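You operate a simulated robot arm through the tools that you are given. There is no shell and no other tool. Be economical: measure what you need, move in short steps, check, and stop when the job is done.

The job below is to be done with a simulated robot arm. You get a single attempt, and the scene is never put back.

Task
Swap the sown blue pot for the yellow one and firm its soil.
Fine: blue pot in the black tray, slide pushed home.
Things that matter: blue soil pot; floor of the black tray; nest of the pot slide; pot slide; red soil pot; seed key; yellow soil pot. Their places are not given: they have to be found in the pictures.

It is judged by the outcome, as a careful person would: the job done as asked, and still so three seconds after it is handed in. It fails if anything else is knocked over, pushed out of place, dropped, spilled or broken.

Robot
A 5-joint arm with a two-finger parallel gripper, fixed in place. Base frame: the origin is at the foot of the arm, x ahead of it, y to its left, z up. Units: m, rad, N and s.
With the tool pointing down near the work surface it reaches from about 0.26 to 0.6 m from the base axis. Its first joint turns from -1.152 to 1.152 rad. The tool tilts only in the upright plane through the base axis and itself; it spins freely about its own axis. Payload 1.57 kg.
Tool frame: the origin (TCP) lies between the finger pads and is the grasp point; the fingertips stand 0.03 m ahead of it; z points along the fingers, y is the line along which they close. Largest opening 0.08 m; finger width 0.017, thickness 0.012; the body of the gripper, 0.04 by 0.082 m, starts 0.08 m behind the TCP.
Orientation is that of the tool frame in the base frame, as a unit quaternion [x, y, z, w]. With the fingers straight down and closing along the base's y, the tool's x points along the base's -x, its y along +y and its z along -z.

Tools
- The arm moves only by the tool jog_arm. Its argument "moves" is a list that holds one entry, the list of rows, each a list of 7 numbers: the turn, a rotation vector about the tool's x, y, z in units of 4 degrees (1.0 is 4 degrees), then the shift along the tool's x, y, z in units of 30 mm (1.0 is 30 mm), then the opening, from 0 (shut) to 1 (fully open). In form: [[[ax, ay, az, x, y, z, gripper], ...]]. A call has 1 to 8 rows; each row shifts and turns the commanded pose from where the row before left it, along the tool's axes as they then stand. A call with a number of a shift or a turn outside -1 to 1 is refused whole. A row lasts 0.2 s, in which the tool goes at most 0.05 m and 0.15 rad; a call with a longer step from one row to the next is refused whole, and so is a gripper value outside its range. A pose out of reach is approached as far as the arm can. The call stops where the force on the tool passes 90 N (or 10 N more than at its start, if that is more) or the arm is blocked; 0.2 s more then pass. The fingers move at their own pace (about 0.153 m/s each) and stop on an object; they squeeze with about 32 N. The grip force told is the motor's: it shows also when the fingers shut on nothing. Time passes only in rows, and 0.2 s behind the last, so rows that do not move let the fingers close. It gives the time, the measured TCP pose, the force on the tool (base axes), the opening and the grip force at its end, in the units of the frame above (readings bear some noise), with the torque about the TCP (base axes, N m) and any sound that the robot's microphone picked up.
- Cameras (640 x 400 px; columns grow to the right, rows downward): "scene" is fixed at [0.02, 0.3817, 0.5275]; the picture's right is [-0.89, -0.45, 0.00], its down [-0.24, 0.48, -0.84] and it looks along [0.38, -0.75, -0.54] (base axes); focal length 225 px, centre (320, 200). "wrist" rides on the gripper at [0.072, -0.007, -0.122] in the tool frame; the picture's right is [0.09, 1.00, 0.00], its down [-0.84, 0.08, -0.54] and it looks along [-0.54, 0.05, 0.84] (tool axes); focal length 238 px, centre (320, 200).
- capture(camera): a new picture of that camera. The clock stands still meanwhile.
- pixel_to_xyz(camera, pixels): for up to 12 pixels [column, row] of the newest picture of that camera ("zoom" is the newest enlarged one), the place [x, y, z] in the base frame of the surface seen there, good to about 0.002 m. The clock stands still meanwhile.
- zoom(camera, box): a new picture of the part [left, top, right, bottom] of that camera's present view, enlarged. The clock stands still meanwhile.
- job_done(): hands the job in; it is judged then, once.

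Keep the steps short. Do not move on a guess: measure, check each grasp and each placing, and mend mistakes. In all there are 80 turns and 38 pictures (those below and enlarged ones count). Leave the gripper open and the arm clear of the work at the hand-in unless told otherwise, and finish with a single line.

The tools are called after "Call:" as name(argument=value, ...) on one line, values as JSON. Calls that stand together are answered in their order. jog_arm: Moves the arm, as the interface text tells. Its arguments: {"type":"object","properties":{"moves":{"type":"array"}},"required":["moves"]} The other tools are called the same way: capture (camera) takes a picture; pixel_to_xyz (camera, pixels) gives the place of the surface under pixels of a picture; zoom (camera, box) takes an enlarged picture of a part of a camera's view; job_done () hands the job in.

At the start:

```text
clock: 0.0
tool_pos: [0.3866, 0.0221, 0.4278]
orientation: [0.0, 1.0, 0.0, 0.0]
ft_force: [0.0, 0.8, 0.0]
torque: [-0.01, 0.04, 0.02]
finger_gap: 0.0798
gripper_force: 0.1
```

scene: 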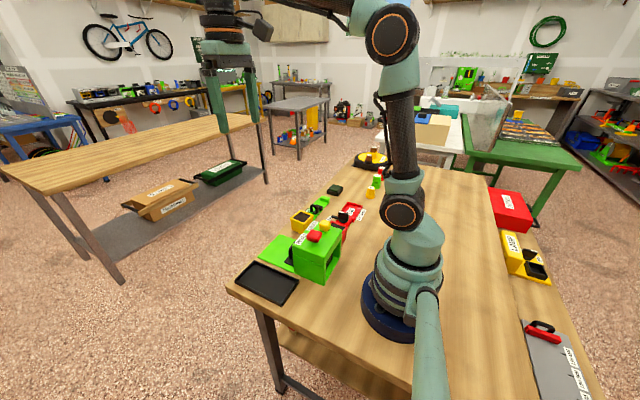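
wrist: 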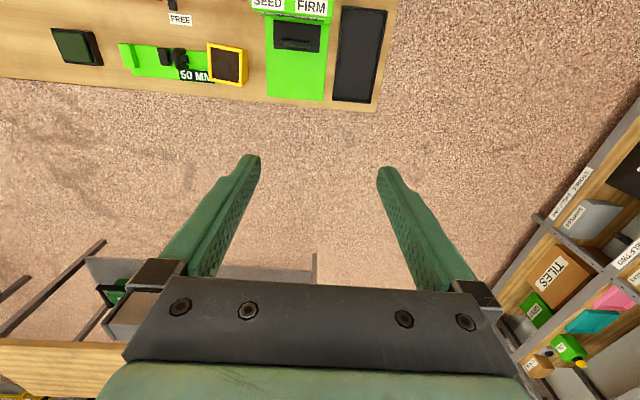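

I'll look closer at the work area in both cameras first.

Call:
zoom(camera="scene", box=[220, 140, 400, 310])

Call:
zoom(camera="wrist", box=[0, 0, 420, 120])

```text
2.35 times, centred on (310, 225) of scene
```

zoom: 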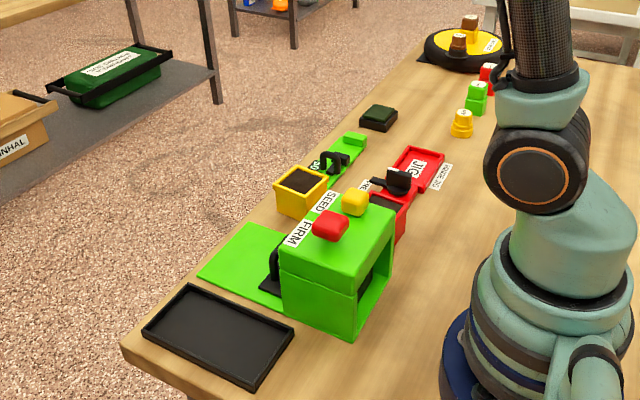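

```text
1.52 times, centred on (210, 60) of wrist
```

zoom: 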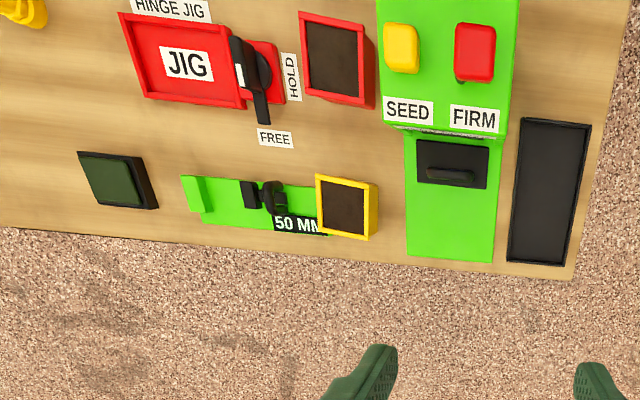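

Green press with SEED (yellow) and FIRM (red) keys, a slide with handle at its front; blue pot presumably inside. I measure the key points.

Call:
pixel_to_xyz(camera="zoom", pixels=[[402, 48], [474, 50], [318, 178], [376, 187], [318, 233], [368, 236], [345, 208], [452, 175], [452, 150], [420, 220], [548, 190], [524, 122]])

Call:
zoom(camera="scene", box=[270, 200, 360, 300])

```text
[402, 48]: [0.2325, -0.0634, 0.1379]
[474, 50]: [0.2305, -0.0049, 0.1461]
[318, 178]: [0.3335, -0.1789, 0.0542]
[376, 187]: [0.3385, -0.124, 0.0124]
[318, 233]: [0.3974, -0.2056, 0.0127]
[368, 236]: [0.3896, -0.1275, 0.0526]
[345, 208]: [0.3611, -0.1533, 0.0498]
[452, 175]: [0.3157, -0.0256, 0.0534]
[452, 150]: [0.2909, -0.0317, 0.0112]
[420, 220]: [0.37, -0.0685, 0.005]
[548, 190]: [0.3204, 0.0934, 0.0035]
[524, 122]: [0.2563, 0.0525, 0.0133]
```

```text
4.00 times, centred on (315, 250) of scene
```

zoom: 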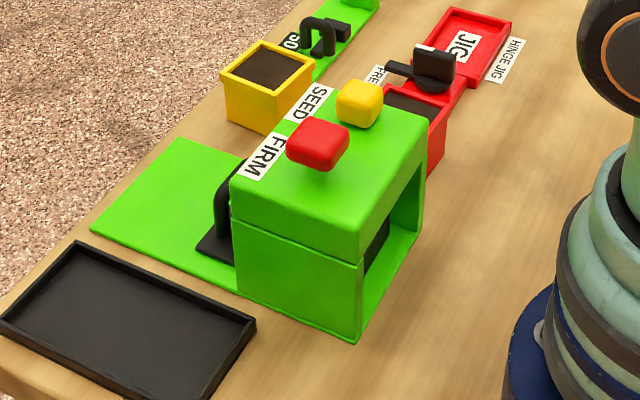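

The red key stands at z≈0.146, yellow at 0.138; the handle bar is near (0.316,-0.026,0.053). I'll lower to about (0.37,-0.03,0.25) for a closer look.

Call:
jog_arm(moves=[[[0, 0, 0, 0.1, -0.3, 1, 1], [0, 0, 0, 0.1, -0.3, 1, 1], [0, 0, 0, 0.1, -0.3, 1, 1], [0, 0, 0, 0.1, -0.3, 1, 1], [0, 0, 0, 0.1, -0.3, 1, 1], [0, 0, 0, 0.1, -0.3, 1, 1]]])

Call:
capture(camera="wrist")

```text
clock: 1.4
tool_pos: [0.3715, -0.033, 0.2466]
orientation: [0.0, 1.0, 0.001, 0.0]
ft_force: [0.2, -0.5, 0.1]
torque: [0.03, 0.01, -0.02]
finger_gap: 0.0801
gripper_force: 0.0
```

```text
32 pictures are left
```

wrist: 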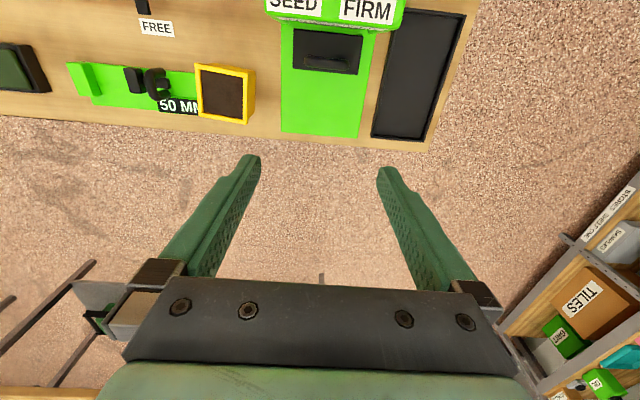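

Call:
zoom(camera="wrist", box=[180, 0, 480, 150])

```text
2.13 times, centred on (330, 75) of wrist
```

zoom: 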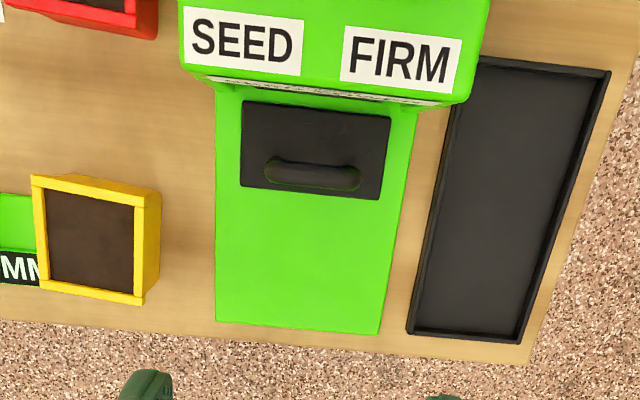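

Call:
pixel_to_xyz(camera="zoom", pixels=[[272, 168], [350, 172], [313, 168], [313, 180], [243, 186], [380, 196], [378, 330], [220, 320], [230, 84], [440, 100], [330, 86], [450, 20]])

Call:
pixel_to_xyz(camera="wrist", pixels=[[198, 66], [246, 73], [243, 121], [200, 116], [222, 92], [256, 75], [249, 123], [391, 18], [461, 20], [376, 132], [426, 136], [415, 75]])

```text
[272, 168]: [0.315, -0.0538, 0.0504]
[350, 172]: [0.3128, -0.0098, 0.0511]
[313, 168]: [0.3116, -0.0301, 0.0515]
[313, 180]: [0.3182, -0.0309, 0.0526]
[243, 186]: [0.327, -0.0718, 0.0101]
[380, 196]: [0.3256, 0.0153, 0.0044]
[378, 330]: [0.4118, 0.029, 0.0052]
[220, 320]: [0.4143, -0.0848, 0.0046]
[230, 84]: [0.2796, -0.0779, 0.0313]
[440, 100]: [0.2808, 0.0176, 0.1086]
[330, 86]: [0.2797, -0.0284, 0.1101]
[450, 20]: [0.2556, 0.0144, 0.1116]
```

```text
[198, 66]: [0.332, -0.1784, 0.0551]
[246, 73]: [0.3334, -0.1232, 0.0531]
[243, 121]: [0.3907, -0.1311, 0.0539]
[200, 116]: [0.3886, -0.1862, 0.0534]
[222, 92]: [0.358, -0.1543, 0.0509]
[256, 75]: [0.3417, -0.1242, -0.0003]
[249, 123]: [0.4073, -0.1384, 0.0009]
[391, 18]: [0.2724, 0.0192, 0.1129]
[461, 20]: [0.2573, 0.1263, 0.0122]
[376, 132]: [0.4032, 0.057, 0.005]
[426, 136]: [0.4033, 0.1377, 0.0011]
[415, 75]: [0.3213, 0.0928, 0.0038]
```

The handle arch runs along y from about -0.055 to -0.008 at x≈0.315, top z 0.052. Plan: grip its ends with fingers along y. First move to above it (0.315,-0.031,0.11).

Call:
jog_arm(moves=[[[0, 0, 0, 0.94, 0.03, 0, 1], [0, 0, 0, 0.94, 0.03, 0, 1], [0, 0, 0, 0, 0, 1, 1], [0, 0, 0, 0, 0, 1, 1], [0, 0, 0, 0, 0, 1, 1], [0, 0, 0, 0, 0, 1, 1], [0, 0, 0, 0, 0, 0.5, 1]]])

Call:
capture(camera="scene")

```text
clock: 3.0
tool_pos: [0.3132, -0.0306, 0.1127]
orientation: [-0.001, 1.0, -0.001, 0.0]
ft_force: [-0.1, 0.4, 0.2]
torque: [0.0, -0.01, 0.02]
finger_gap: 0.0802
gripper_force: 0.0
```

```text
30 pictures are left
```

scene: 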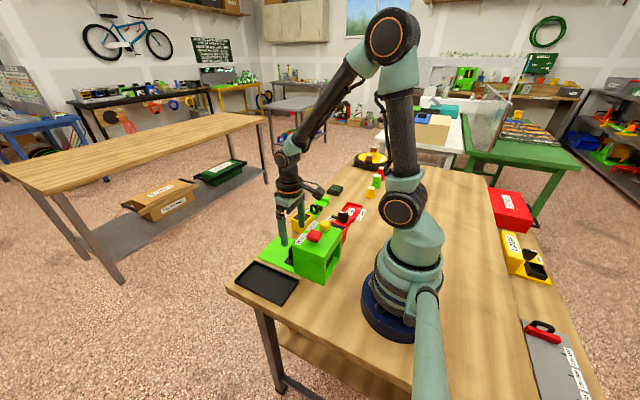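

Clear of the press. Descend to z≈0.05 and close on the handle.

Call:
jog_arm(moves=[[[0, 0, 0, -0.05, 0, 0.7, 1], [0, 0, 0, 0, 0, 0.7, 1], [0, 0, 0, 0, 0, 0.7, 1], [0, 0, 0, 0, 0, 0, 0], [0, 0, 0, 0, 0, 0, 0], [0, 0, 0, 0, 0, 0, 0]]])

Call:
zoom(camera="wrist", box=[180, 0, 480, 150])

```text
clock: 4.4
tool_pos: [0.3157, -0.0307, 0.0489]
orientation: [-0.002, 1.0, -0.001, 0.0]
ft_force: [0.8, 43.4, 7.2]
torque: [0.56, -0.06, -0.03]
finger_gap: 0.0558
gripper_force: 45.1
```

```text
2.13 times, centred on (330, 75) of wrist
```

zoom: 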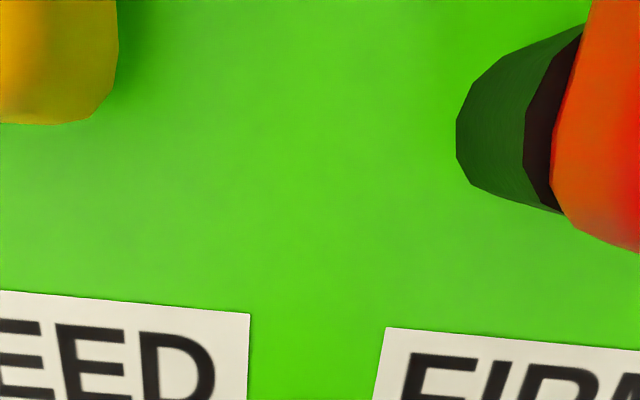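

The handle is contacted by the +y finger only (43 N in +y); I shift +y a little to centre.

Call:
jog_arm(moves=[[[0, 0, 0, 0, 0.07, 0, 0], [0, 0, 0, 0, 0.07, 0, 0], [0, 0, 0, 0, 0, 0, 0]]])

```text
clock: 5.2
tool_pos: [0.3152, -0.0305, 0.0495]
orientation: [0.006, 1.0, 0.0, 0.001]
ft_force: [-0.5, -77.7, -19.8]
torque: [-0.64, -0.03, 0.25]
finger_gap: 0.0557
gripper_force: 44.8
```

Overshot; zero force lies about 2.7 mm back.

Call:
jog_arm(moves=[[[0, 0, 0, 0, -0.09, 0, 0], [0, 0, 0, 0, 0, 0, 0]]])

```text
clock: 5.8
tool_pos: [0.3139, -0.0304, 0.0505]
orientation: [0.0, 1.0, 0.0, 0.0]
ft_force: [8.4, -38.6, -41.2]
torque: [0.03, -0.22, -0.05]
finger_gap: 0.0556
gripper_force: 44.5
```

Held firmly (gap 0.0556). Pull gently 6 mm outward and read the force.

Call:
jog_arm(moves=[[[0, 0, 0, -0.1, -0.03, 0, 0], [0, 0, 0, -0.1, 0, 0, 0]]])

```text
clock: 6.4
tool_pos: [0.3187, -0.0304, 0.0506]
orientation: [0.0, 1.0, -0.001, -0.003]
ft_force: [-1.1, -29.9, -33.9]
torque: [-0.31, 0.05, -0.17]
finger_gap: 0.0555
gripper_force: 44.7
```

Slides freely. Continue pulling 60 mm.

Call:
jog_arm(moves=[[[0, 0, 0, -0.3, -0.03, 0.03, 0], [0, 0, 0, -0.3, 0, 0, 0], [0, 0, 0, -0.3, 0, 0, 0], [0, 0, 0, -0.3, 0, 0, 0], [0, 0, 0, -0.3, 0, 0, 0], [0, 0, 0, -0.3, 0, 0, 0], [0, 0, 0, -0.2, 0, 0, 0]]])

Call:
capture(camera="wrist")

```text
clock: 8.0
tool_pos: [0.3831, -0.0305, 0.0503]
orientation: [-0.002, 1.0, 0.0, 0.003]
ft_force: [0.2, 36.3, 33.2]
torque: [0.86, -0.71, 0.36]
finger_gap: 0.0556
gripper_force: 45.3
```

```text
28 pictures are left
```

wrist: 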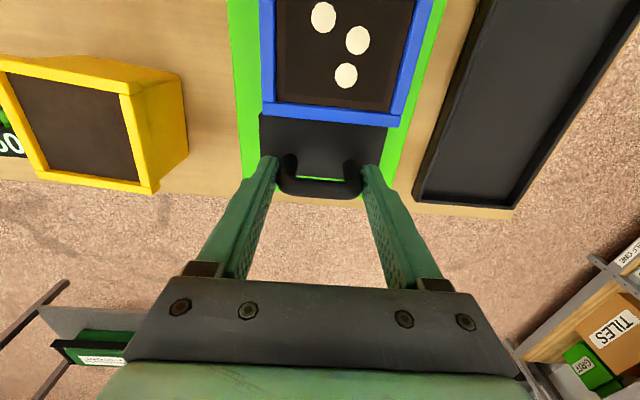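

Blue pot with seeds comes out. Continue 20 mm gently.

Call:
jog_arm(moves=[[[0, 0, 0, -0.17, 0, 0, 0], [0, 0, 0, -0.17, 0, 0, 0], [0, 0, 0, -0.17, 0, 0, 0], [0, 0, 0, -0.17, 0, 0, 0], [0, 0, 0, 0, 0, 0, 0]]])

```text
clock: 9.2
tool_pos: [0.3995, -0.0308, 0.0496]
orientation: [-0.002, 1.0, 0.0, -0.002]
ft_force: [-11.2, 35.1, 36.9]
torque: [0.82, 0.24, -0.02]
finger_gap: 0.0554
gripper_force: 45.0
```

Call:
jog_arm(moves=[[[0, 0, 0, -0.1, 0, 0, 0], [0, 0, 0, 0, 0, 0, 0]]])

Call:
capture(camera="wrist")

```text
clock: 9.8
tool_pos: [0.4009, -0.0295, 0.0482]
orientation: [-0.002, 1.0, 0.001, -0.006]
ft_force: [-24.2, 38.3, 31.4]
torque: [0.46, -0.14, -0.04]
finger_gap: 0.0555
gripper_force: 45.0
```

```text
27 pictures are left
```

wrist: 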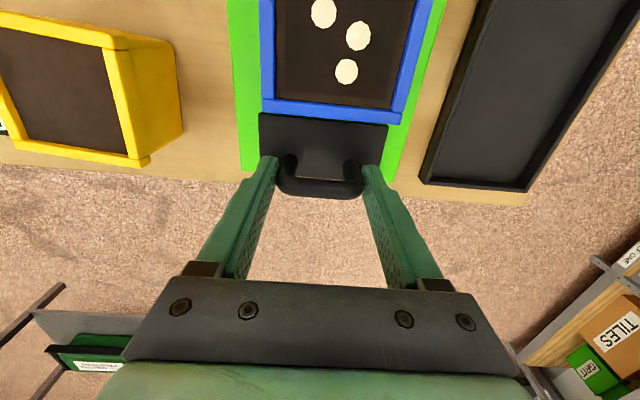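

Slide is at its outer stop (~0.4). Relax, release, and rise 110 mm.

Call:
jog_arm(moves=[[[0, 0, 0, 0.13, 0, 0, 0], [0, 0, 0, 0, 0, 0, 1], [0, 0, 0, 0, 0, 0, 1], [0, 0, 0, 0, 0, -0.8, 1], [0, 0, 0, 0, 0, -1, 1], [0, 0, 0, 0, 0, -1, 1], [0, 0, 0, 0, 0, -1, 1], [0, 0, 0, 0, 0, -1, 1]]])

Call:
capture(camera="wrist")

```text
clock: 11.6
tool_pos: [0.4002, -0.0292, 0.194]
orientation: [0.0, 1.0, 0.0, -0.001]
ft_force: [-0.4, -0.1, -0.8]
torque: [-0.01, 0.02, -0.02]
finger_gap: 0.0799
gripper_force: 0.1
```

```text
26 pictures are left
```

wrist: 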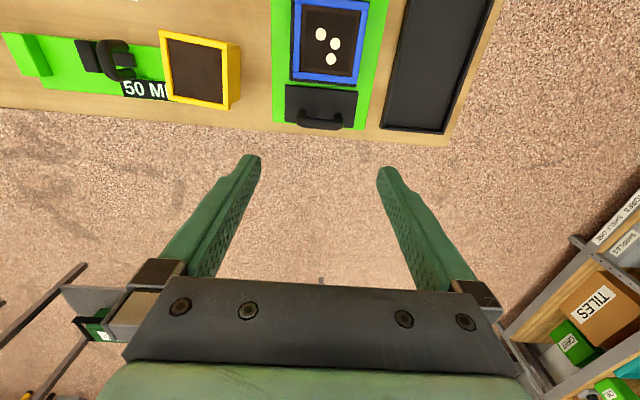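

The blue pot sits fully exposed. Measuring it, the slide, and the tray.

Call:
zoom(camera="wrist", box=[140, 0, 500, 150])

Call:
pixel_to_xyz(camera="wrist", pixels=[[296, 2], [367, 8], [359, 82], [294, 77], [330, 45], [286, 88], [356, 93], [408, 60], [458, 70], [383, 124], [441, 131], [320, 121]])

```text
1.78 times, centred on (320, 75) of wrist
```

zoom: 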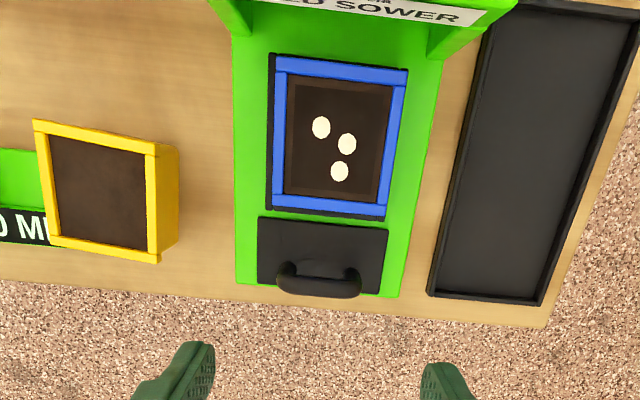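

```text
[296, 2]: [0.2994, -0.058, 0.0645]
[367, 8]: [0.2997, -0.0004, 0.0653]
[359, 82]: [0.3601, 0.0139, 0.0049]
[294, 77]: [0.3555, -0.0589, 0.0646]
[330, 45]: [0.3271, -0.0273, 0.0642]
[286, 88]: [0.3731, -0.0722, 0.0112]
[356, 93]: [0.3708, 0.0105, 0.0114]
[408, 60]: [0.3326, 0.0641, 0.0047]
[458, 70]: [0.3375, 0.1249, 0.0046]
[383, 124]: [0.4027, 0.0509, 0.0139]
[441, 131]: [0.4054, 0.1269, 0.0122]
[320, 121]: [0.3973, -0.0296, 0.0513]
```

Blue pot: top centre ≈(0.328,-0.030), side ≈0.057, top z 0.065, unrotated. Move above it at z≈0.125.

Call:
jog_arm(moves=[[[0, 0, 0, 0.8, -0.03, 0, 1], [0, 0, 0, 0.8, 0, 0, 1], [0, 0, 0, 0.8, 0, 0.5, 1], [0, 0, 0, 0, 0, 0.9, 1], [0, 0, 0, 0, 0, 0.9, 1]]])

Call:
zoom(camera="scene", box=[220, 170, 370, 310])

```text
clock: 12.8
tool_pos: [0.3254, -0.0318, 0.1235]
orientation: [0.0, 1.0, 0.001, -0.001]
ft_force: [0.5, -0.1, 0.2]
torque: [-0.01, 0.04, -0.01]
finger_gap: 0.0798
gripper_force: 0.1
```

```text
2.86 times, centred on (295, 240) of scene
```

zoom: 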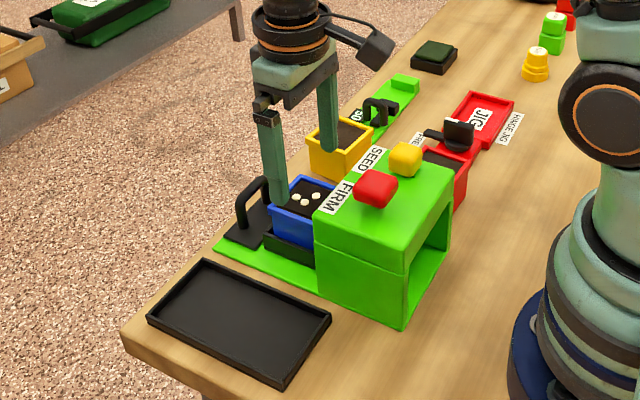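

The nest has walls round the pot; measure their height.

Call:
pixel_to_xyz(camera="zoom", pixels=[[265, 234], [290, 245], [312, 254], [290, 258], [290, 238], [270, 230], [240, 325], [255, 332], [160, 317], [285, 377], [322, 318], [208, 266]])

```text
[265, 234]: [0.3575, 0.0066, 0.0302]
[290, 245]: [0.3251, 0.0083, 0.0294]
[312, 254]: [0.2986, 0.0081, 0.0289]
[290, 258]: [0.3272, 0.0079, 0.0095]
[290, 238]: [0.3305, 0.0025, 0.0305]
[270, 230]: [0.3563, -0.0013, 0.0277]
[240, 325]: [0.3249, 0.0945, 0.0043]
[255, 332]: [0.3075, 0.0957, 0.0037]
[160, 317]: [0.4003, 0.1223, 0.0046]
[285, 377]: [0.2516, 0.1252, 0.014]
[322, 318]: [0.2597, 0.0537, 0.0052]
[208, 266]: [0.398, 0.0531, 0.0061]
```

Nest wall tops are at z≈0.030, so tips must stay above: descend to TCP z≈0.065 (tips 0.035) and close.

Call:
jog_arm(moves=[[[0, 0, 0, -0.08, 0.06, 0.65, 1], [0, 0, 0, 0, 0, 0.65, 1], [0, 0, 0, 0, 0, 0.62, 1], [0, 0, 0, 0, 0, 0, 1], [0, 0, 0, 0, 0, 0, 0.5], [0, 0, 0, 0, 0, 0, 0.5], [0, 0, 0, 0, 0, 0, 0.5]]])

```text
clock: 14.4
tool_pos: [0.3298, -0.031, 0.0668]
orientation: [0.0, 1.0, 0.0, 0.0]
ft_force: [-0.6, -0.4, 1.2]
torque: [0.05, 0.0, 0.02]
finger_gap: 0.0573
gripper_force: 32.8
```

Gripped evenly at 0.0573. Lift straight up 60 mm.

Call:
jog_arm(moves=[[[0, 0, 0, 0, 0, -0.3, 0.5], [0, 0, 0, 0, 0, -0.4, 0.5], [0, 0, 0, 0, 0, -0.4, 0.5], [0, 0, 0, 0, 0, -0.5, 0.5], [0, 0, 0, 0, 0, -0.5, 0.5]]])

Call:
zoom(camera="scene", box=[220, 150, 370, 310])

```text
clock: 15.6
tool_pos: [0.3294, -0.0309, 0.1323]
orientation: [0.0, 1.0, 0.001, 0.0]
ft_force: [-0.2, 0.2, -1.3]
torque: [-0.01, -0.01, 0.02]
finger_gap: 0.0574
gripper_force: 32.7
```

```text
2.50 times, centred on (295, 230) of scene
```

zoom: 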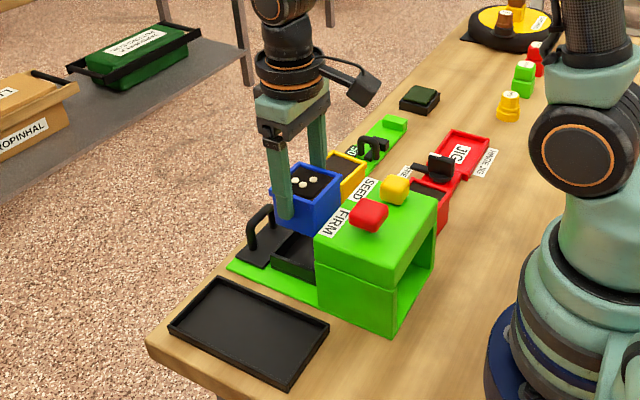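

Pot held, seeds in place, nest clear. Move +y to the tray centre (0.33, 0.092).

Call:
jog_arm(moves=[[[0, 0, 0, 0, 0.6, 0, 0.5], [0, 0, 0, 0, 0.8, 0, 0.5], [0, 0, 0, 0, 0.8, 0, 0.5], [0, 0, 0, 0, 0.8, 0, 0.5], [0, 0, 0, 0, 0.7, 0, 0.5], [0, 0, 0, 0, 0.4, 0, 0.5]]])

Call:
capture(camera="wrist")

```text
clock: 17.0
tool_pos: [0.3312, 0.0922, 0.1296]
orientation: [0.0, 1.0, 0.0, 0.0]
ft_force: [0.4, -0.2, -1.5]
torque: [0.02, -0.02, 0.04]
finger_gap: 0.0576
gripper_force: 31.7
```

```text
22 pictures are left
```

wrist: 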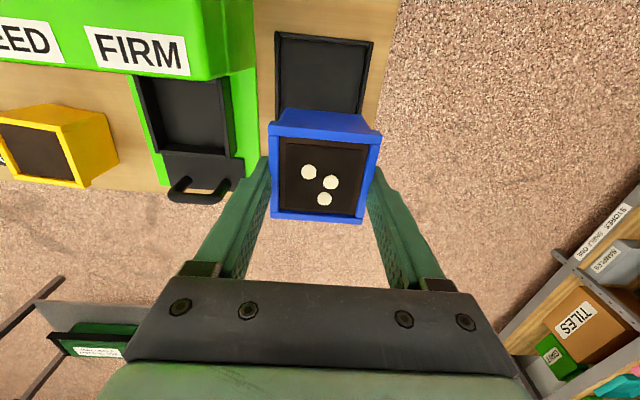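

Measure tray sides at mid-length and the nest's inner corners.

Call:
pixel_to_xyz(camera="wrist", pixels=[[278, 85], [276, 85], [362, 85], [366, 85], [320, 85], [156, 78], [229, 80], [228, 146], [164, 150], [195, 110], [190, 151], [236, 110]])

```text
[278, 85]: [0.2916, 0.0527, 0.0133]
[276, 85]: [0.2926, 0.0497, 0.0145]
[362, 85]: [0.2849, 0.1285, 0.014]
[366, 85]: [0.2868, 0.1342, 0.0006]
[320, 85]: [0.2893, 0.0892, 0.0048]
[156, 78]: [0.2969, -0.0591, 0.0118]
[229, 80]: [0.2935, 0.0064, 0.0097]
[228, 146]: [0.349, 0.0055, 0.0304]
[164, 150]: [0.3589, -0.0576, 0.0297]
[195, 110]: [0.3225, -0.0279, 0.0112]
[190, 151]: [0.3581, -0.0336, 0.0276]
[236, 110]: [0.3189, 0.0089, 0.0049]
```

Tray spans y 0.050–0.131; nearly centred. Expected contact at TCP z≈0.060. Descend to 0.064.

Call:
jog_arm(moves=[[[0, 0, 0, 0, -0.04, 0.6, 0.5], [0, 0, 0, 0, 0, 0.6, 0.5], [0, 0, 0, 0, 0, 0.6, 0.5], [0, 0, 0, 0, 0, 0.38, 0.5], [0, 0, 0, 0, 0, 0, 0.5]]])

```text
clock: 18.2
tool_pos: [0.3318, 0.0901, 0.0636]
orientation: [0.0, 1.0, 0.0, 0.0]
ft_force: [-0.3, -0.7, -1.8]
torque: [0.0, -0.05, 0.03]
finger_gap: 0.0576
gripper_force: 32.3
```

Call:
jog_arm(moves=[[[0, 0, 0, 0, 0, 0.06, 0.5], [0, 0, 0, 0, 0, 0.06, 0.5], [0, 0, 0, 0, 0, 0, 0.5]]])

```text
clock: 19.0
tool_pos: [0.3303, 0.0926, 0.0605]
orientation: [0.0, 1.0, 0.0, 0.0]
ft_force: [0.5, 0.5, 0.9]
torque: [0.03, 0.04, 0.02]
finger_gap: 0.0572
gripper_force: 32.0
```

Weight is coming off. One more millimetre to confirm.

Call:
jog_arm(moves=[[[0, 0, 0, 0, 0, 0.04, 0.5], [0, 0, 0, 0, 0, 0, 0.5]]])

```text
clock: 19.6
tool_pos: [0.3302, 0.0914, 0.0589]
orientation: [0.0, 1.0, 0.001, 0.0]
ft_force: [-3.9, -8.2, 25.9]
torque: [-0.43, 0.43, 0.08]
finger_gap: 0.0575
gripper_force: 32.5
```

Firm contact with the floor. Relax, open and rise.

Call:
jog_arm(moves=[[[0, 0, 0, 0, 0, -0.03, 0.5], [0, 0, 0, 0, 0, 0, 1], [0, 0, 0, 0, 0, 0, 1], [0, 0, 0, 0, 0, -0.4, 1], [0, 0, 0, 0, 0, -1, 1], [0, 0, 0, 0, 0, -1, 1], [0, 0, 0, 0, 0, -0.8, 1]]])

Call:
capture(camera="wrist")

```text
clock: 21.2
tool_pos: [0.3303, 0.0908, 0.1568]
orientation: [0.0, 1.0, 0.0, 0.0]
ft_force: [0.4, 0.0, -0.3]
torque: [-0.01, 0.0, 0.0]
finger_gap: 0.08
gripper_force: 0.0
```

```text
21 pictures are left
```

wrist: 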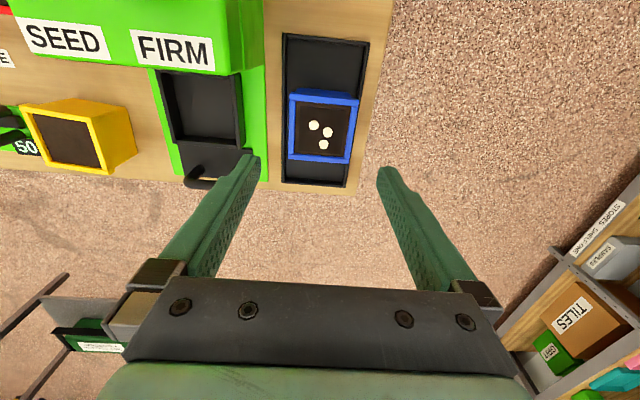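

Blue pot stands in the tray. Now travel to above the yellow pot (0.361,-0.155) at z≈0.157.

Call:
jog_arm(moves=[[[0, 0, 0, -0.13, -1, 0, 1], [0, 0, 0, -0.13, -1, 0, 1], [0, 0, 0, -0.13, -1, 0, 1], [0, 0, 0, -0.13, -1, 0, 1], [0, 0, 0, -0.13, -1, 0, 1], [0, 0, 0, -0.13, -1, 0, 1], [0, 0, 0, -0.13, -1, 0, 1], [0, 0, 0, -0.13, -1, 0, 1]]])

Call:
capture(camera="wrist")

Call:
zoom(camera="wrist", box=[220, 40, 440, 190])

```text
clock: 23.0
tool_pos: [0.3633, -0.1493, 0.1577]
orientation: [0.0, 1.0, 0.001, 0.0]
ft_force: [-0.1, 0.0, 0.1]
torque: [-0.02, 0.0, -0.04]
finger_gap: 0.0803
gripper_force: 0.1
```

```text
20 pictures are left
```

wrist: 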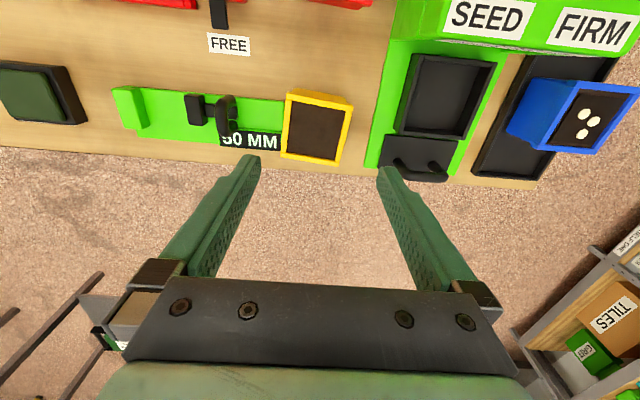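

```text
2.67 times, centred on (330, 115) of wrist
```

zoom: 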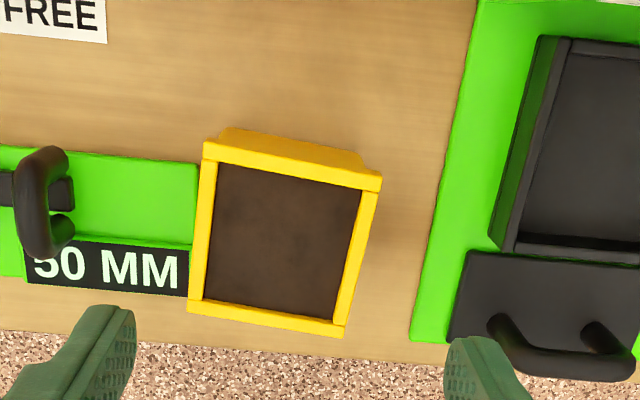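

Call:
pixel_to_xyz(camera="zoom", pixels=[[208, 148], [378, 182], [341, 332], [193, 304], [270, 240], [190, 200], [180, 270], [420, 330], [522, 43], [495, 240], [580, 305], [197, 230]])

```text
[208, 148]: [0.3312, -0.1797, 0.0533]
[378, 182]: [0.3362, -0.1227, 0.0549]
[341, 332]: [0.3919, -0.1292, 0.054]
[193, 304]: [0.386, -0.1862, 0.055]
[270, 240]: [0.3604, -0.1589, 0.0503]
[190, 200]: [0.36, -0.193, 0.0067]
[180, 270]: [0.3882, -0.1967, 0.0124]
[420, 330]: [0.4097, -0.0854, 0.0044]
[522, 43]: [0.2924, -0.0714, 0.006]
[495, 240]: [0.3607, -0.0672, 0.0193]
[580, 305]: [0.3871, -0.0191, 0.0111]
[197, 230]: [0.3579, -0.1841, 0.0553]
```

Yellow pot centre (0.361,-0.1545), yaw ≈ -6°. Check the gauge's handle beside it before fitting the finger.

Call:
pixel_to_xyz(camera="zoom", pixels=[[68, 165], [60, 220], [45, 190], [45, 152], [70, 195], [30, 240]])

```text
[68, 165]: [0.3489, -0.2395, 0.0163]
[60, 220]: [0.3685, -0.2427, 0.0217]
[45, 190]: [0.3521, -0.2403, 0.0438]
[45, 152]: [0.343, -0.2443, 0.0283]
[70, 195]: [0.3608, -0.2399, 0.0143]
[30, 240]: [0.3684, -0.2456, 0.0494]
```

Handle is at y≈-0.24, finger reaches -0.207: clear. Turn +6° about the tool axis, centre, and descend to z≈0.095.

Call:
jog_arm(moves=[[[0, 0, 0, 0.07, -0.17, 0, 1], [0, 0, 0.75, 0, 0, 0, 1], [0, 0, 0.75, 0, 0, 0, 1], [0, 0, 0, 0, 0, 0.7, 1], [0, 0, 0, 0, 0, 0.7, 1], [0, 0, 0, 0, 0, 0.7, 1], [0, 0, 0, 0, 0, 0, 1]]])

Call:
capture(camera="wrist")

```text
clock: 24.6
tool_pos: [0.3597, -0.1542, 0.0934]
orientation: [0.052, 0.999, 0.0, 0.0]
ft_force: [-0.5, 0.7, 0.3]
torque: [-0.03, 0.0, 0.0]
finger_gap: 0.0799
gripper_force: 0.0
```

```text
18 pictures are left
```

wrist: 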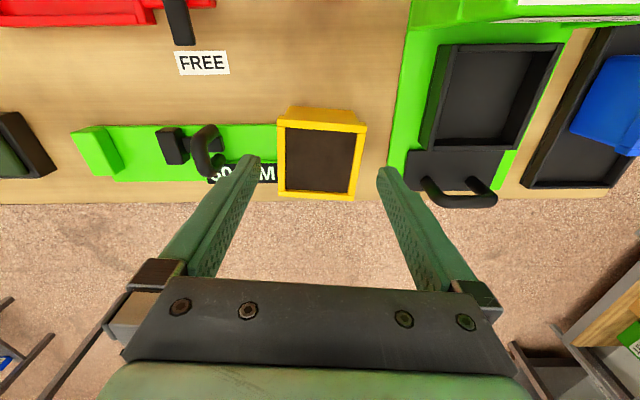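

Aligned. Descend to z≈0.0565 and close.

Call:
jog_arm(moves=[[[0, 0, 0, -0.04, 0, 0.6, 1], [0, 0, 0, 0, 0, 0.63, 1], [0, 0, 0, 0, 0, 0, 1], [0, 0, 0, 0, 0, 0, 0.5], [0, 0, 0, 0, 0, 0, 0.5], [0, 0, 0, 0, 0, 0, 0.5]]])

```text
clock: 26.0
tool_pos: [0.3601, -0.1546, 0.0564]
orientation: [0.052, 0.999, 0.0, 0.001]
ft_force: [-0.3, 0.1, 0.1]
torque: [-0.03, 0.0, -0.03]
finger_gap: 0.0575
gripper_force: 31.6
```

Gripped at 0.0575. Lift 75 mm and turn back to square.

Call:
jog_arm(moves=[[[0, 0, 0, 0, 0, -0.3, 0.5], [0, 0, 0, 0, 0, -0.5, 0.5], [0, 0, 0, 0, 0, -0.6, 0.5], [0, 0, 0, 0, 0, -0.6, 0.5], [0, 0, 0, 0, 0, -0.5, 0.5], [0, 0, -0.75, 0, 0, 0, 0.5], [0, 0, -0.75, 0, 0, 0, 0.5]]])

```text
clock: 27.6
tool_pos: [0.3609, -0.1541, 0.1314]
orientation: [0.0, 1.0, 0.0, 0.0]
ft_force: [0.1, 0.5, -1.3]
torque: [-0.03, 0.04, -0.05]
finger_gap: 0.0574
gripper_force: 31.7
```

Held. Move over the nest (0.328,-0.030).

Call:
jog_arm(moves=[[[0, 0, 0, 0, 0.6, 0, 0.5], [0, 0, 0, 0.2, 0.8, 0, 0.5], [0, 0, 0, 0.3, 0.8, 0, 0.5], [0, 0, 0, 0.3, 0.8, 0, 0.5], [0, 0, 0, 0.3, 0.7, 0, 0.5], [0, 0, 0, 0, 0.43, 0, 0.5], [0, 0, 0, 0, 0, 0, 0.5]]])

Call:
capture(camera="wrist")

Call:
zoom(camera="scene", box=[220, 150, 370, 310])

```text
clock: 29.2
tool_pos: [0.3276, -0.0313, 0.1315]
orientation: [0.0, 1.0, -0.001, 0.0]
ft_force: [0.3, -0.3, -1.1]
torque: [0.04, 0.0, 0.02]
finger_gap: 0.0575
gripper_force: 31.8
```

```text
17 pictures are left
```

wrist: 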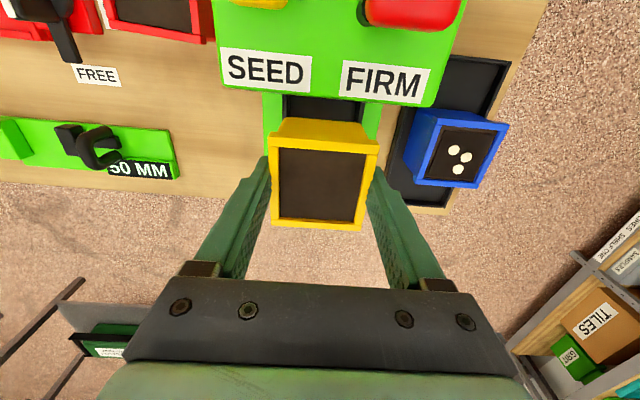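

```text
2.50 times, centred on (295, 230) of scene
```

zoom: 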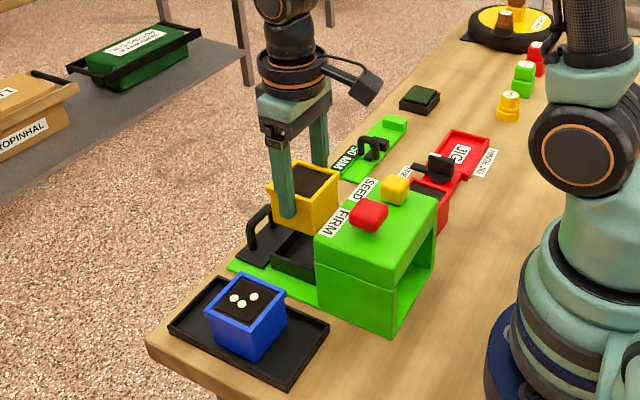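

Compare the yellow pot's held position with where blue sat (x 0.299–0.356, y -0.059–-0.001).

Call:
pixel_to_xyz(camera="wrist", pixels=[[272, 140], [375, 146], [360, 226], [273, 217], [320, 180], [272, 180], [368, 185]])

Call:
pixel_to_xyz(camera="zoom", pixels=[[300, 238], [272, 266], [315, 280], [317, 265], [285, 236], [262, 280]])

```text
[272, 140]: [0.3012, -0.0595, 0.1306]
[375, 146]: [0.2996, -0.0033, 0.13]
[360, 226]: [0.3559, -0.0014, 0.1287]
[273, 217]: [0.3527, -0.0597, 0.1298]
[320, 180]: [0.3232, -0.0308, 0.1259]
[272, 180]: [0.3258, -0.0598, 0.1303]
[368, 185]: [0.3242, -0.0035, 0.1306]
```

```text
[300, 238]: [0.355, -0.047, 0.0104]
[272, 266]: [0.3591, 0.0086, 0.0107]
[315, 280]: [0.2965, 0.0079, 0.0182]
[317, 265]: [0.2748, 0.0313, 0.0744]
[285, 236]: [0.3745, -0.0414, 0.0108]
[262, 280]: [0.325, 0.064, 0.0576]
```

Pot centre ≈(0.327,-0.031), within ~1 mm. Nudge +1 mm y and lower to just above the nest walls.

Call:
jog_arm(moves=[[[0, 0, 0, -0.02, 0.03, 0.5, 0.5], [0, 0, 0, 0, 0, 0.4, 0.5], [0, 0, 0, 0, 0, 0.35, 0.5], [0, 0, 0, 0, 0, 0.2, 0.5], [0, 0, 0, 0, 0, 0.2, 0.5]]])

```text
clock: 30.4
tool_pos: [0.3286, -0.0294, 0.0836]
orientation: [0.0, 1.0, 0.001, 0.002]
ft_force: [-5.9, -0.2, 25.0]
torque: [0.01, -0.42, 0.0]
finger_gap: 0.0579
gripper_force: 31.8
```

Contact at z 0.0836: torque says the front (+x) edge rides on the wall. Raise 4 mm, shift 2 mm to -x, and try again.

Call:
jog_arm(moves=[[[0, 0, 0, 0, 0, -0.2, 0.5], [0, 0, 0, 0.07, 0, 0, 0.5], [0, 0, 0, 0, 0, 0, 0.5], [0, 0, 0, 0, 0, 0.12, 0.5], [0, 0, 0, 0, 0, 0.12, 0.5], [0, 0, 0, 0, 0, 0.06, 0.5]]])

```text
clock: 31.8
tool_pos: [0.326, -0.029, 0.0795]
orientation: [0.0, 1.0, 0.0, 0.001]
ft_force: [-4.6, -1.7, 23.9]
torque: [-0.06, -0.58, -0.08]
finger_gap: 0.0576
gripper_force: 31.9
```

Went 4 mm lower but still 24 N on the front edge. Check by camera.

Call:
zoom(camera="wrist", box=[230, 60, 410, 240])

Call:
zoom(camera="scene", box=[260, 190, 340, 270])

```text
2.22 times, centred on (320, 150) of wrist
```

zoom: 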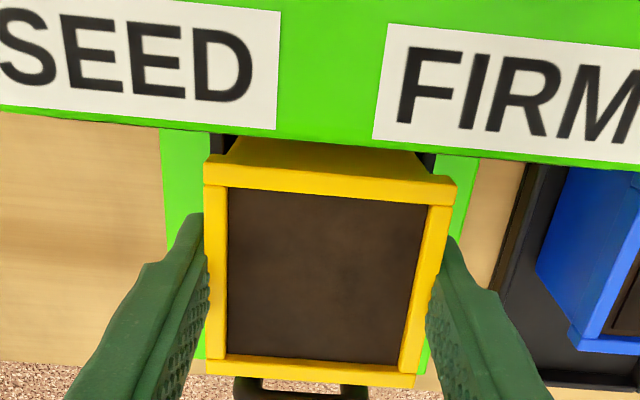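

```text
5.00 times, centred on (300, 230) of scene
```

zoom: 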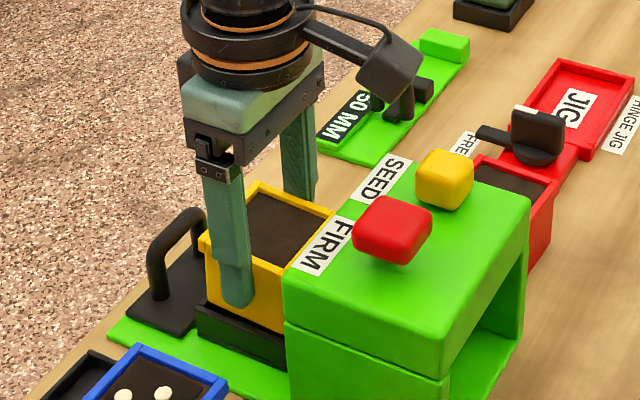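

Call:
pixel_to_xyz(camera="zoom", pixels=[[206, 242], [275, 272], [262, 185], [330, 212], [207, 290], [198, 312], [240, 325], [275, 345], [280, 335], [209, 300]])

Call:
pixel_to_xyz(camera="wrist", pixels=[[325, 137], [325, 226], [290, 180], [354, 180]])

```text
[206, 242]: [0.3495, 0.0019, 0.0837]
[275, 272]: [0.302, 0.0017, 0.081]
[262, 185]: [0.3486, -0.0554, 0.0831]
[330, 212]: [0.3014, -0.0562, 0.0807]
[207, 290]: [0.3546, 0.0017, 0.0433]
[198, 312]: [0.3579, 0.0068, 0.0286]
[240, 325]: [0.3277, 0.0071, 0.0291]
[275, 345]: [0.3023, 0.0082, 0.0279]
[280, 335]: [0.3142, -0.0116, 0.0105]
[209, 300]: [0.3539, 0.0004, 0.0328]
```

```text
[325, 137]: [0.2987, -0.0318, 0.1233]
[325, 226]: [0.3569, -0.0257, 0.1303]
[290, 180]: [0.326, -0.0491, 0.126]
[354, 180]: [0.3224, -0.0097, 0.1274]
```

The pot tilted ~3° and slid up ~4 mm in the fingers. From my pictures the nest outer spans x 0.287–0.359, y -0.071–0.008, so its centre is about (0.323,-0.031); blue merely sat at the front end. Raise 8 mm, shift -4 mm x and -2.5 mm y.

Call:
jog_arm(moves=[[[0, 0, 0, 0, 0, -0.3, 0.5], [0, 0, 0, 0.13, -0.08, 0, 0.5], [0, 0, 0, 0, 0, 0, 0.5], [0, 0, 0, 0, 0, 0, 0.5]]])

Call:
zoom(camera="scene", box=[260, 190, 340, 270])

```text
clock: 32.8
tool_pos: [0.3208, -0.0304, 0.0877]
orientation: [0.0, 1.0, 0.0, 0.0]
ft_force: [0.3, -0.5, -1.1]
torque: [0.0, -0.03, 0.02]
finger_gap: 0.0576
gripper_force: 31.9
```

```text
5.00 times, centred on (300, 230) of scene
```

zoom: 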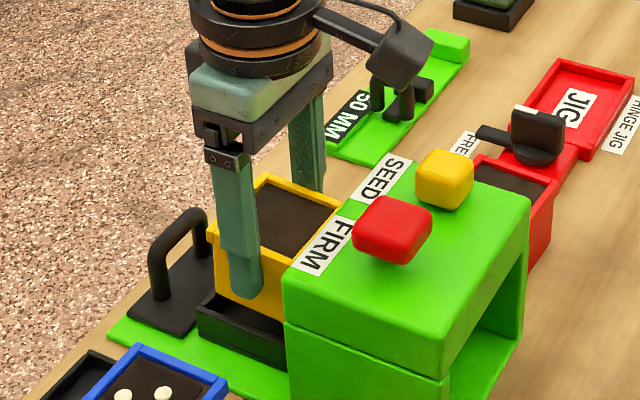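

Pot is now behind the front wall. Lower gently 10 mm.

Call:
jog_arm(moves=[[[0, 0, 0, 0, 0, 0.12, 0.5], [0, 0, 0, 0, 0, 0.12, 0.5], [0, 0, 0, 0, 0, 0.1, 0.5]]])

```text
clock: 33.6
tool_pos: [0.3217, -0.0337, 0.078]
orientation: [0.001, 1.0, 0.0, 0.0]
ft_force: [0.4, 0.2, -1.5]
torque: [0.02, -0.02, 0.01]
finger_gap: 0.0573
gripper_force: 32.1
```

No contact below the wall top. Continue.

Call:
jog_arm(moves=[[[0, 0, 0, 0, 0, 0.1, 0.5], [0, 0, 0, 0, 0, 0.1, 0.5], [0, 0, 0, 0, 0, 0.1, 0.5]]])

```text
clock: 34.4
tool_pos: [0.3235, -0.0314, 0.0671]
orientation: [0.0, 1.0, -0.001, -0.001]
ft_force: [0.4, -0.8, -2.5]
torque: [-0.01, -0.03, 0.02]
finger_gap: 0.0575
gripper_force: 32.1
```

Free still. Down 2.5 mm more to near the floor.

Call:
jog_arm(moves=[[[0, 0, 0, 0, 0, 0.06, 0.5], [0, 0, 0, 0, 0, 0.03, 0.5], [0, 0, 0, 0, 0, 0, 0.5]]])

```text
clock: 35.2
tool_pos: [0.3224, -0.0314, 0.0664]
orientation: [0.0, 1.0, 0.0, 0.0]
ft_force: [0.1, -0.7, -1.7]
torque: [-0.03, 0.0, 0.03]
finger_gap: 0.0573
gripper_force: 32.3
```

Call:
jog_arm(moves=[[[0, 0, 0, 0, 0, 0.05, 0.5], [0, 0, 0, 0, 0, 0, 0.5]]])

Call:
zoom(camera="scene", box=[260, 190, 340, 270])

Call:
pixel_to_xyz(camera="zoom", pixels=[[215, 256], [270, 292], [240, 320], [268, 210], [328, 235]])

```text
clock: 35.8
tool_pos: [0.3237, -0.0297, 0.0655]
orientation: [0.0, 1.0, 0.0, 0.001]
ft_force: [-1.6, -1.1, 23.6]
torque: [-0.01, 0.72, 0.07]
finger_gap: 0.0575
gripper_force: 32.0
```

```text
5.00 times, centred on (300, 230) of scene
```

zoom: 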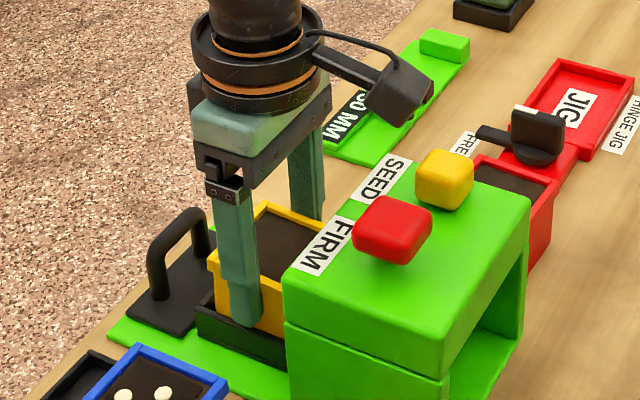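

```text
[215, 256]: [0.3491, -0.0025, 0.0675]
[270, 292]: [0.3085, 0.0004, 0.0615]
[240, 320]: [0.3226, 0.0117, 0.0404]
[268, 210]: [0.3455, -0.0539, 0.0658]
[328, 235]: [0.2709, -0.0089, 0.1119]
```

Back edge touches the floor, front within ~2 mm. Release; it settles flat. Then rise.

Call:
jog_arm(moves=[[[0, 0, 0, 0, 0, 0, 1], [0, 0, 0, 0, 0, 0, 1], [0, 0, 0, 0, 0, -0.4, 1], [0, 0, 0, 0, 0, -1, 1], [0, 0, 0, -0.8, 0, -0.8, 1], [0, 0, 0, -0.8, 0, -0.5, 1], [0, 0, 0, -0.8, 0, 0, 1]]])

Call:
zoom(camera="wrist", box=[220, 0, 480, 160])

Call:
pixel_to_xyz(camera="zoom", pixels=[[320, 80], [320, 140], [320, 40], [320, 170], [320, 200], [320, 230]])

```text
clock: 37.4
tool_pos: [0.3959, -0.0303, 0.1448]
orientation: [0.0, 1.0, 0.0, -0.001]
ft_force: [0.4, 0.6, 0.6]
torque: [-0.02, 0.0, -0.04]
finger_gap: 0.0801
gripper_force: 0.0
```

```text
2.46 times, centred on (350, 80) of wrist
```

zoom: 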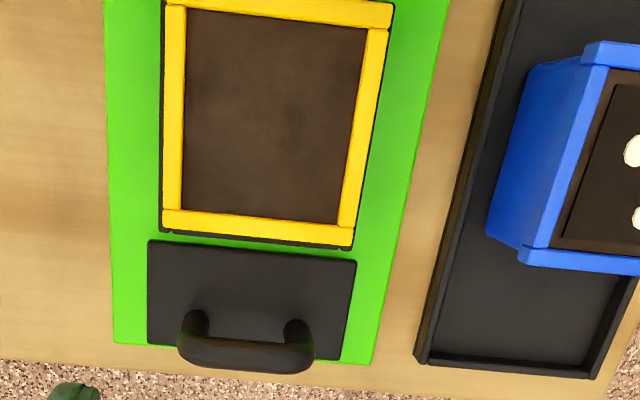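

```text
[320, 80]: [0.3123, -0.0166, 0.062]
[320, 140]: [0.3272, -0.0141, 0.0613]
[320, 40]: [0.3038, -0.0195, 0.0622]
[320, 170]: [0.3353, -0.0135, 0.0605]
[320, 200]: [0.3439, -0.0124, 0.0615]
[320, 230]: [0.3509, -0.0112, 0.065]
```

Pot sits flat (rim z 0.065). Now go down to the handle again at (0.4005,-0.030,0.050) and grip.

Call:
jog_arm(moves=[[[0, 0, 0, -0.15, 0.01, 0.4, 1], [0, 0, 0, 0, 0, 0.9, 1], [0, 0, 0, 0, 0, 0.9, 1], [0, 0, 0, 0, 0, 0.9, 1], [0, 0, 0, 0, 0, 0, 0.5], [0, 0, 0, 0, 0, 0, 0.5], [0, 0, 0, 0, 0, 0, 0.5]]])

```text
clock: 39.0
tool_pos: [0.3987, -0.0299, 0.0537]
orientation: [0.001, 1.0, 0.0, 0.0]
ft_force: [-4.4, -15.6, 4.3]
torque: [-0.22, 0.35, -0.04]
finger_gap: 0.0556
gripper_force: 45.2
```

Gripped (0.0556). Push in slowly, 75 mm.

Call:
jog_arm(moves=[[[0, 0, 0, 0.2, 0, 0, 0.5], [0, 0, 0, 0.35, 0, 0, 0.5], [0, 0, 0, 0.35, 0, 0, 0.5], [0, 0, 0, 0.35, 0, 0, 0.5], [0, 0, 0, 0.35, 0, 0, 0.5], [0, 0, 0, 0.35, 0, 0, 0.5], [0, 0, 0, 0.3, 0, 0, 0.5], [0, 0, 0, 0.2, 0, 0, 0.5]]])

```text
clock: 40.8
tool_pos: [0.3262, -0.0301, 0.0537]
orientation: [-0.001, 1.0, 0.0, 0.001]
ft_force: [1.2, 41.7, 27.7]
torque: [1.05, -0.77, -0.44]
finger_gap: 0.0556
gripper_force: 44.5
```

Going freely. Push the last ~14 mm in small steps to the stop.

Call:
jog_arm(moves=[[[0, 0, 0, 0.15, 0, 0, 0.5], [0, 0, 0, 0.15, 0, 0, 0.5], [0, 0, 0, 0.1, 0, 0, 0.5], [0, 0, 0, 0.08, 0, 0, 0.5], [0, 0, 0, 0, 0, 0, 0.5]]])

```text
clock: 42.0
tool_pos: [0.3116, -0.0296, 0.0523]
orientation: [-0.002, 1.0, 0.0, 0.002]
ft_force: [14.3, 44.4, 14.4]
torque: [0.75, -0.23, -0.1]
finger_gap: 0.0558
gripper_force: 45.3
```

Stop felt at 14 N. Confirm with 3 mm more.

Call:
jog_arm(moves=[[[0, 0, 0, 0.1, 0, 0, 0.5], [0, 0, 0, 0, 0, 0, 0.5]]])

```text
clock: 42.6
tool_pos: [0.312, -0.0292, 0.0525]
orientation: [-0.001, 1.0, 0.0, 0.006]
ft_force: [32.3, 40.9, -27.4]
torque: [0.58, -0.4, -0.34]
finger_gap: 0.0556
gripper_force: 44.5
```

Home. Relax, release and rise to about 0.2.

Call:
jog_arm(moves=[[[0, 0, 0, -0.12, 0, 0, 0.5], [0, 0, 0, 0, 0, 0, 1], [0, 0, 0, 0, 0, 0, 1], [0, 0, 0, 0, 0, -0.8, 1], [0, 0, 0, 0, 0, -1, 1], [0, 0, 0, 0, 0, -1, 1], [0, 0, 0, 0, 0, -1, 1], [0, 0, 0, 0, 0, -1, 1]]])

Call:
capture(camera="wrist")

Call:
pixel_to_xyz(camera="scene", pixels=[[325, 227]])

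```text
clock: 44.4
tool_pos: [0.3122, -0.0311, 0.198]
orientation: [0.0, 1.0, 0.0, 0.0]
ft_force: [0.4, 0.1, 0.1]
torque: [0.0, -0.01, -0.01]
finger_gap: 0.0799
gripper_force: 0.1
```

```text
10 pictures are left
```

wrist: 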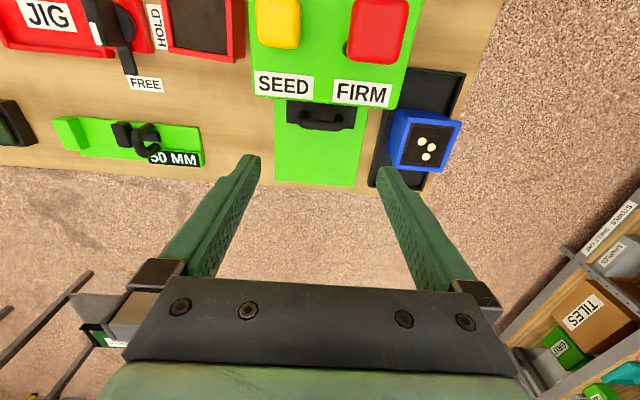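

```text
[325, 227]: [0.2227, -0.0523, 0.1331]
```

Slide is home. Measure the red FIRM key, yellow key and slide handle.

Call:
pixel_to_xyz(camera="wrist", pixels=[[376, 30], [360, 30], [395, 30], [376, 5], [376, 55], [280, 22], [297, 22], [258, 22], [322, 122], [325, 85], [354, 130], [420, 60]])

```text
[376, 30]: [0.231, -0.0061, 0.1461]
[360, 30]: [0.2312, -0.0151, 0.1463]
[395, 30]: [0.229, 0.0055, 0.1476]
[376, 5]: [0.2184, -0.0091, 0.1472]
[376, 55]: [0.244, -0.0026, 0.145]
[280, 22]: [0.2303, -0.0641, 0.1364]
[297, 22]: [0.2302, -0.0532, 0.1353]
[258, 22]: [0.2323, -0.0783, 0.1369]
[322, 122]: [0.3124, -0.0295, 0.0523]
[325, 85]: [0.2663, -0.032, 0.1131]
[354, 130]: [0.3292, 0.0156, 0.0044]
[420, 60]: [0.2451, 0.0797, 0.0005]
```

Red key top centre ≈(0.231,-0.005,0.1465). Shut the fingers and try to reach above it at z≈0.205.

Call:
jog_arm(moves=[[[0, 0, 0, 0, 0, -0.25, 0], [0, 0, 0, 0.5, 0.2, 0, 0], [0, 0, 0, 0.5, 0.2, 0, 0], [0, 0, 0, 0.5, 0.2, 0, 0], [0, 0, 0, 0.5, 0.2, 0, 0], [0, 0, 0, 0.5, 0.1, 0, 0], [0, 0, 0, 0, 0, 0, 0]]])

```text
clock: 46.0
tool_pos: [0.2359, -0.004, 0.2047]
orientation: [0.0, 1.0, 0.0, -0.001]
ft_force: [0.4, 0.2, 0.3]
torque: [0.02, -0.01, -0.04]
finger_gap: 0.0001
gripper_force: 21.6
```

Reached. Check alignment from the scene camera.

Call:
zoom(camera="scene", box=[260, 170, 360, 280])

```text
3.64 times, centred on (310, 225) of scene
```

zoom: 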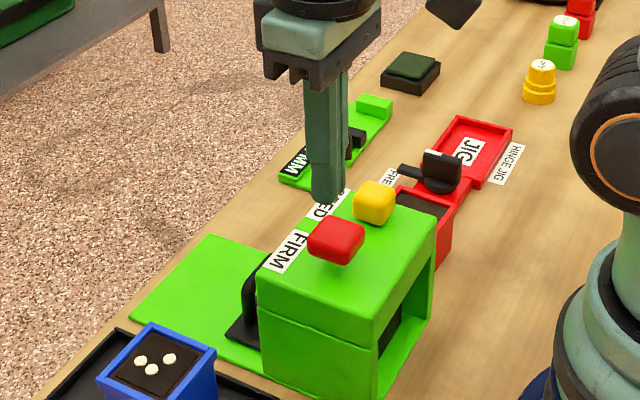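

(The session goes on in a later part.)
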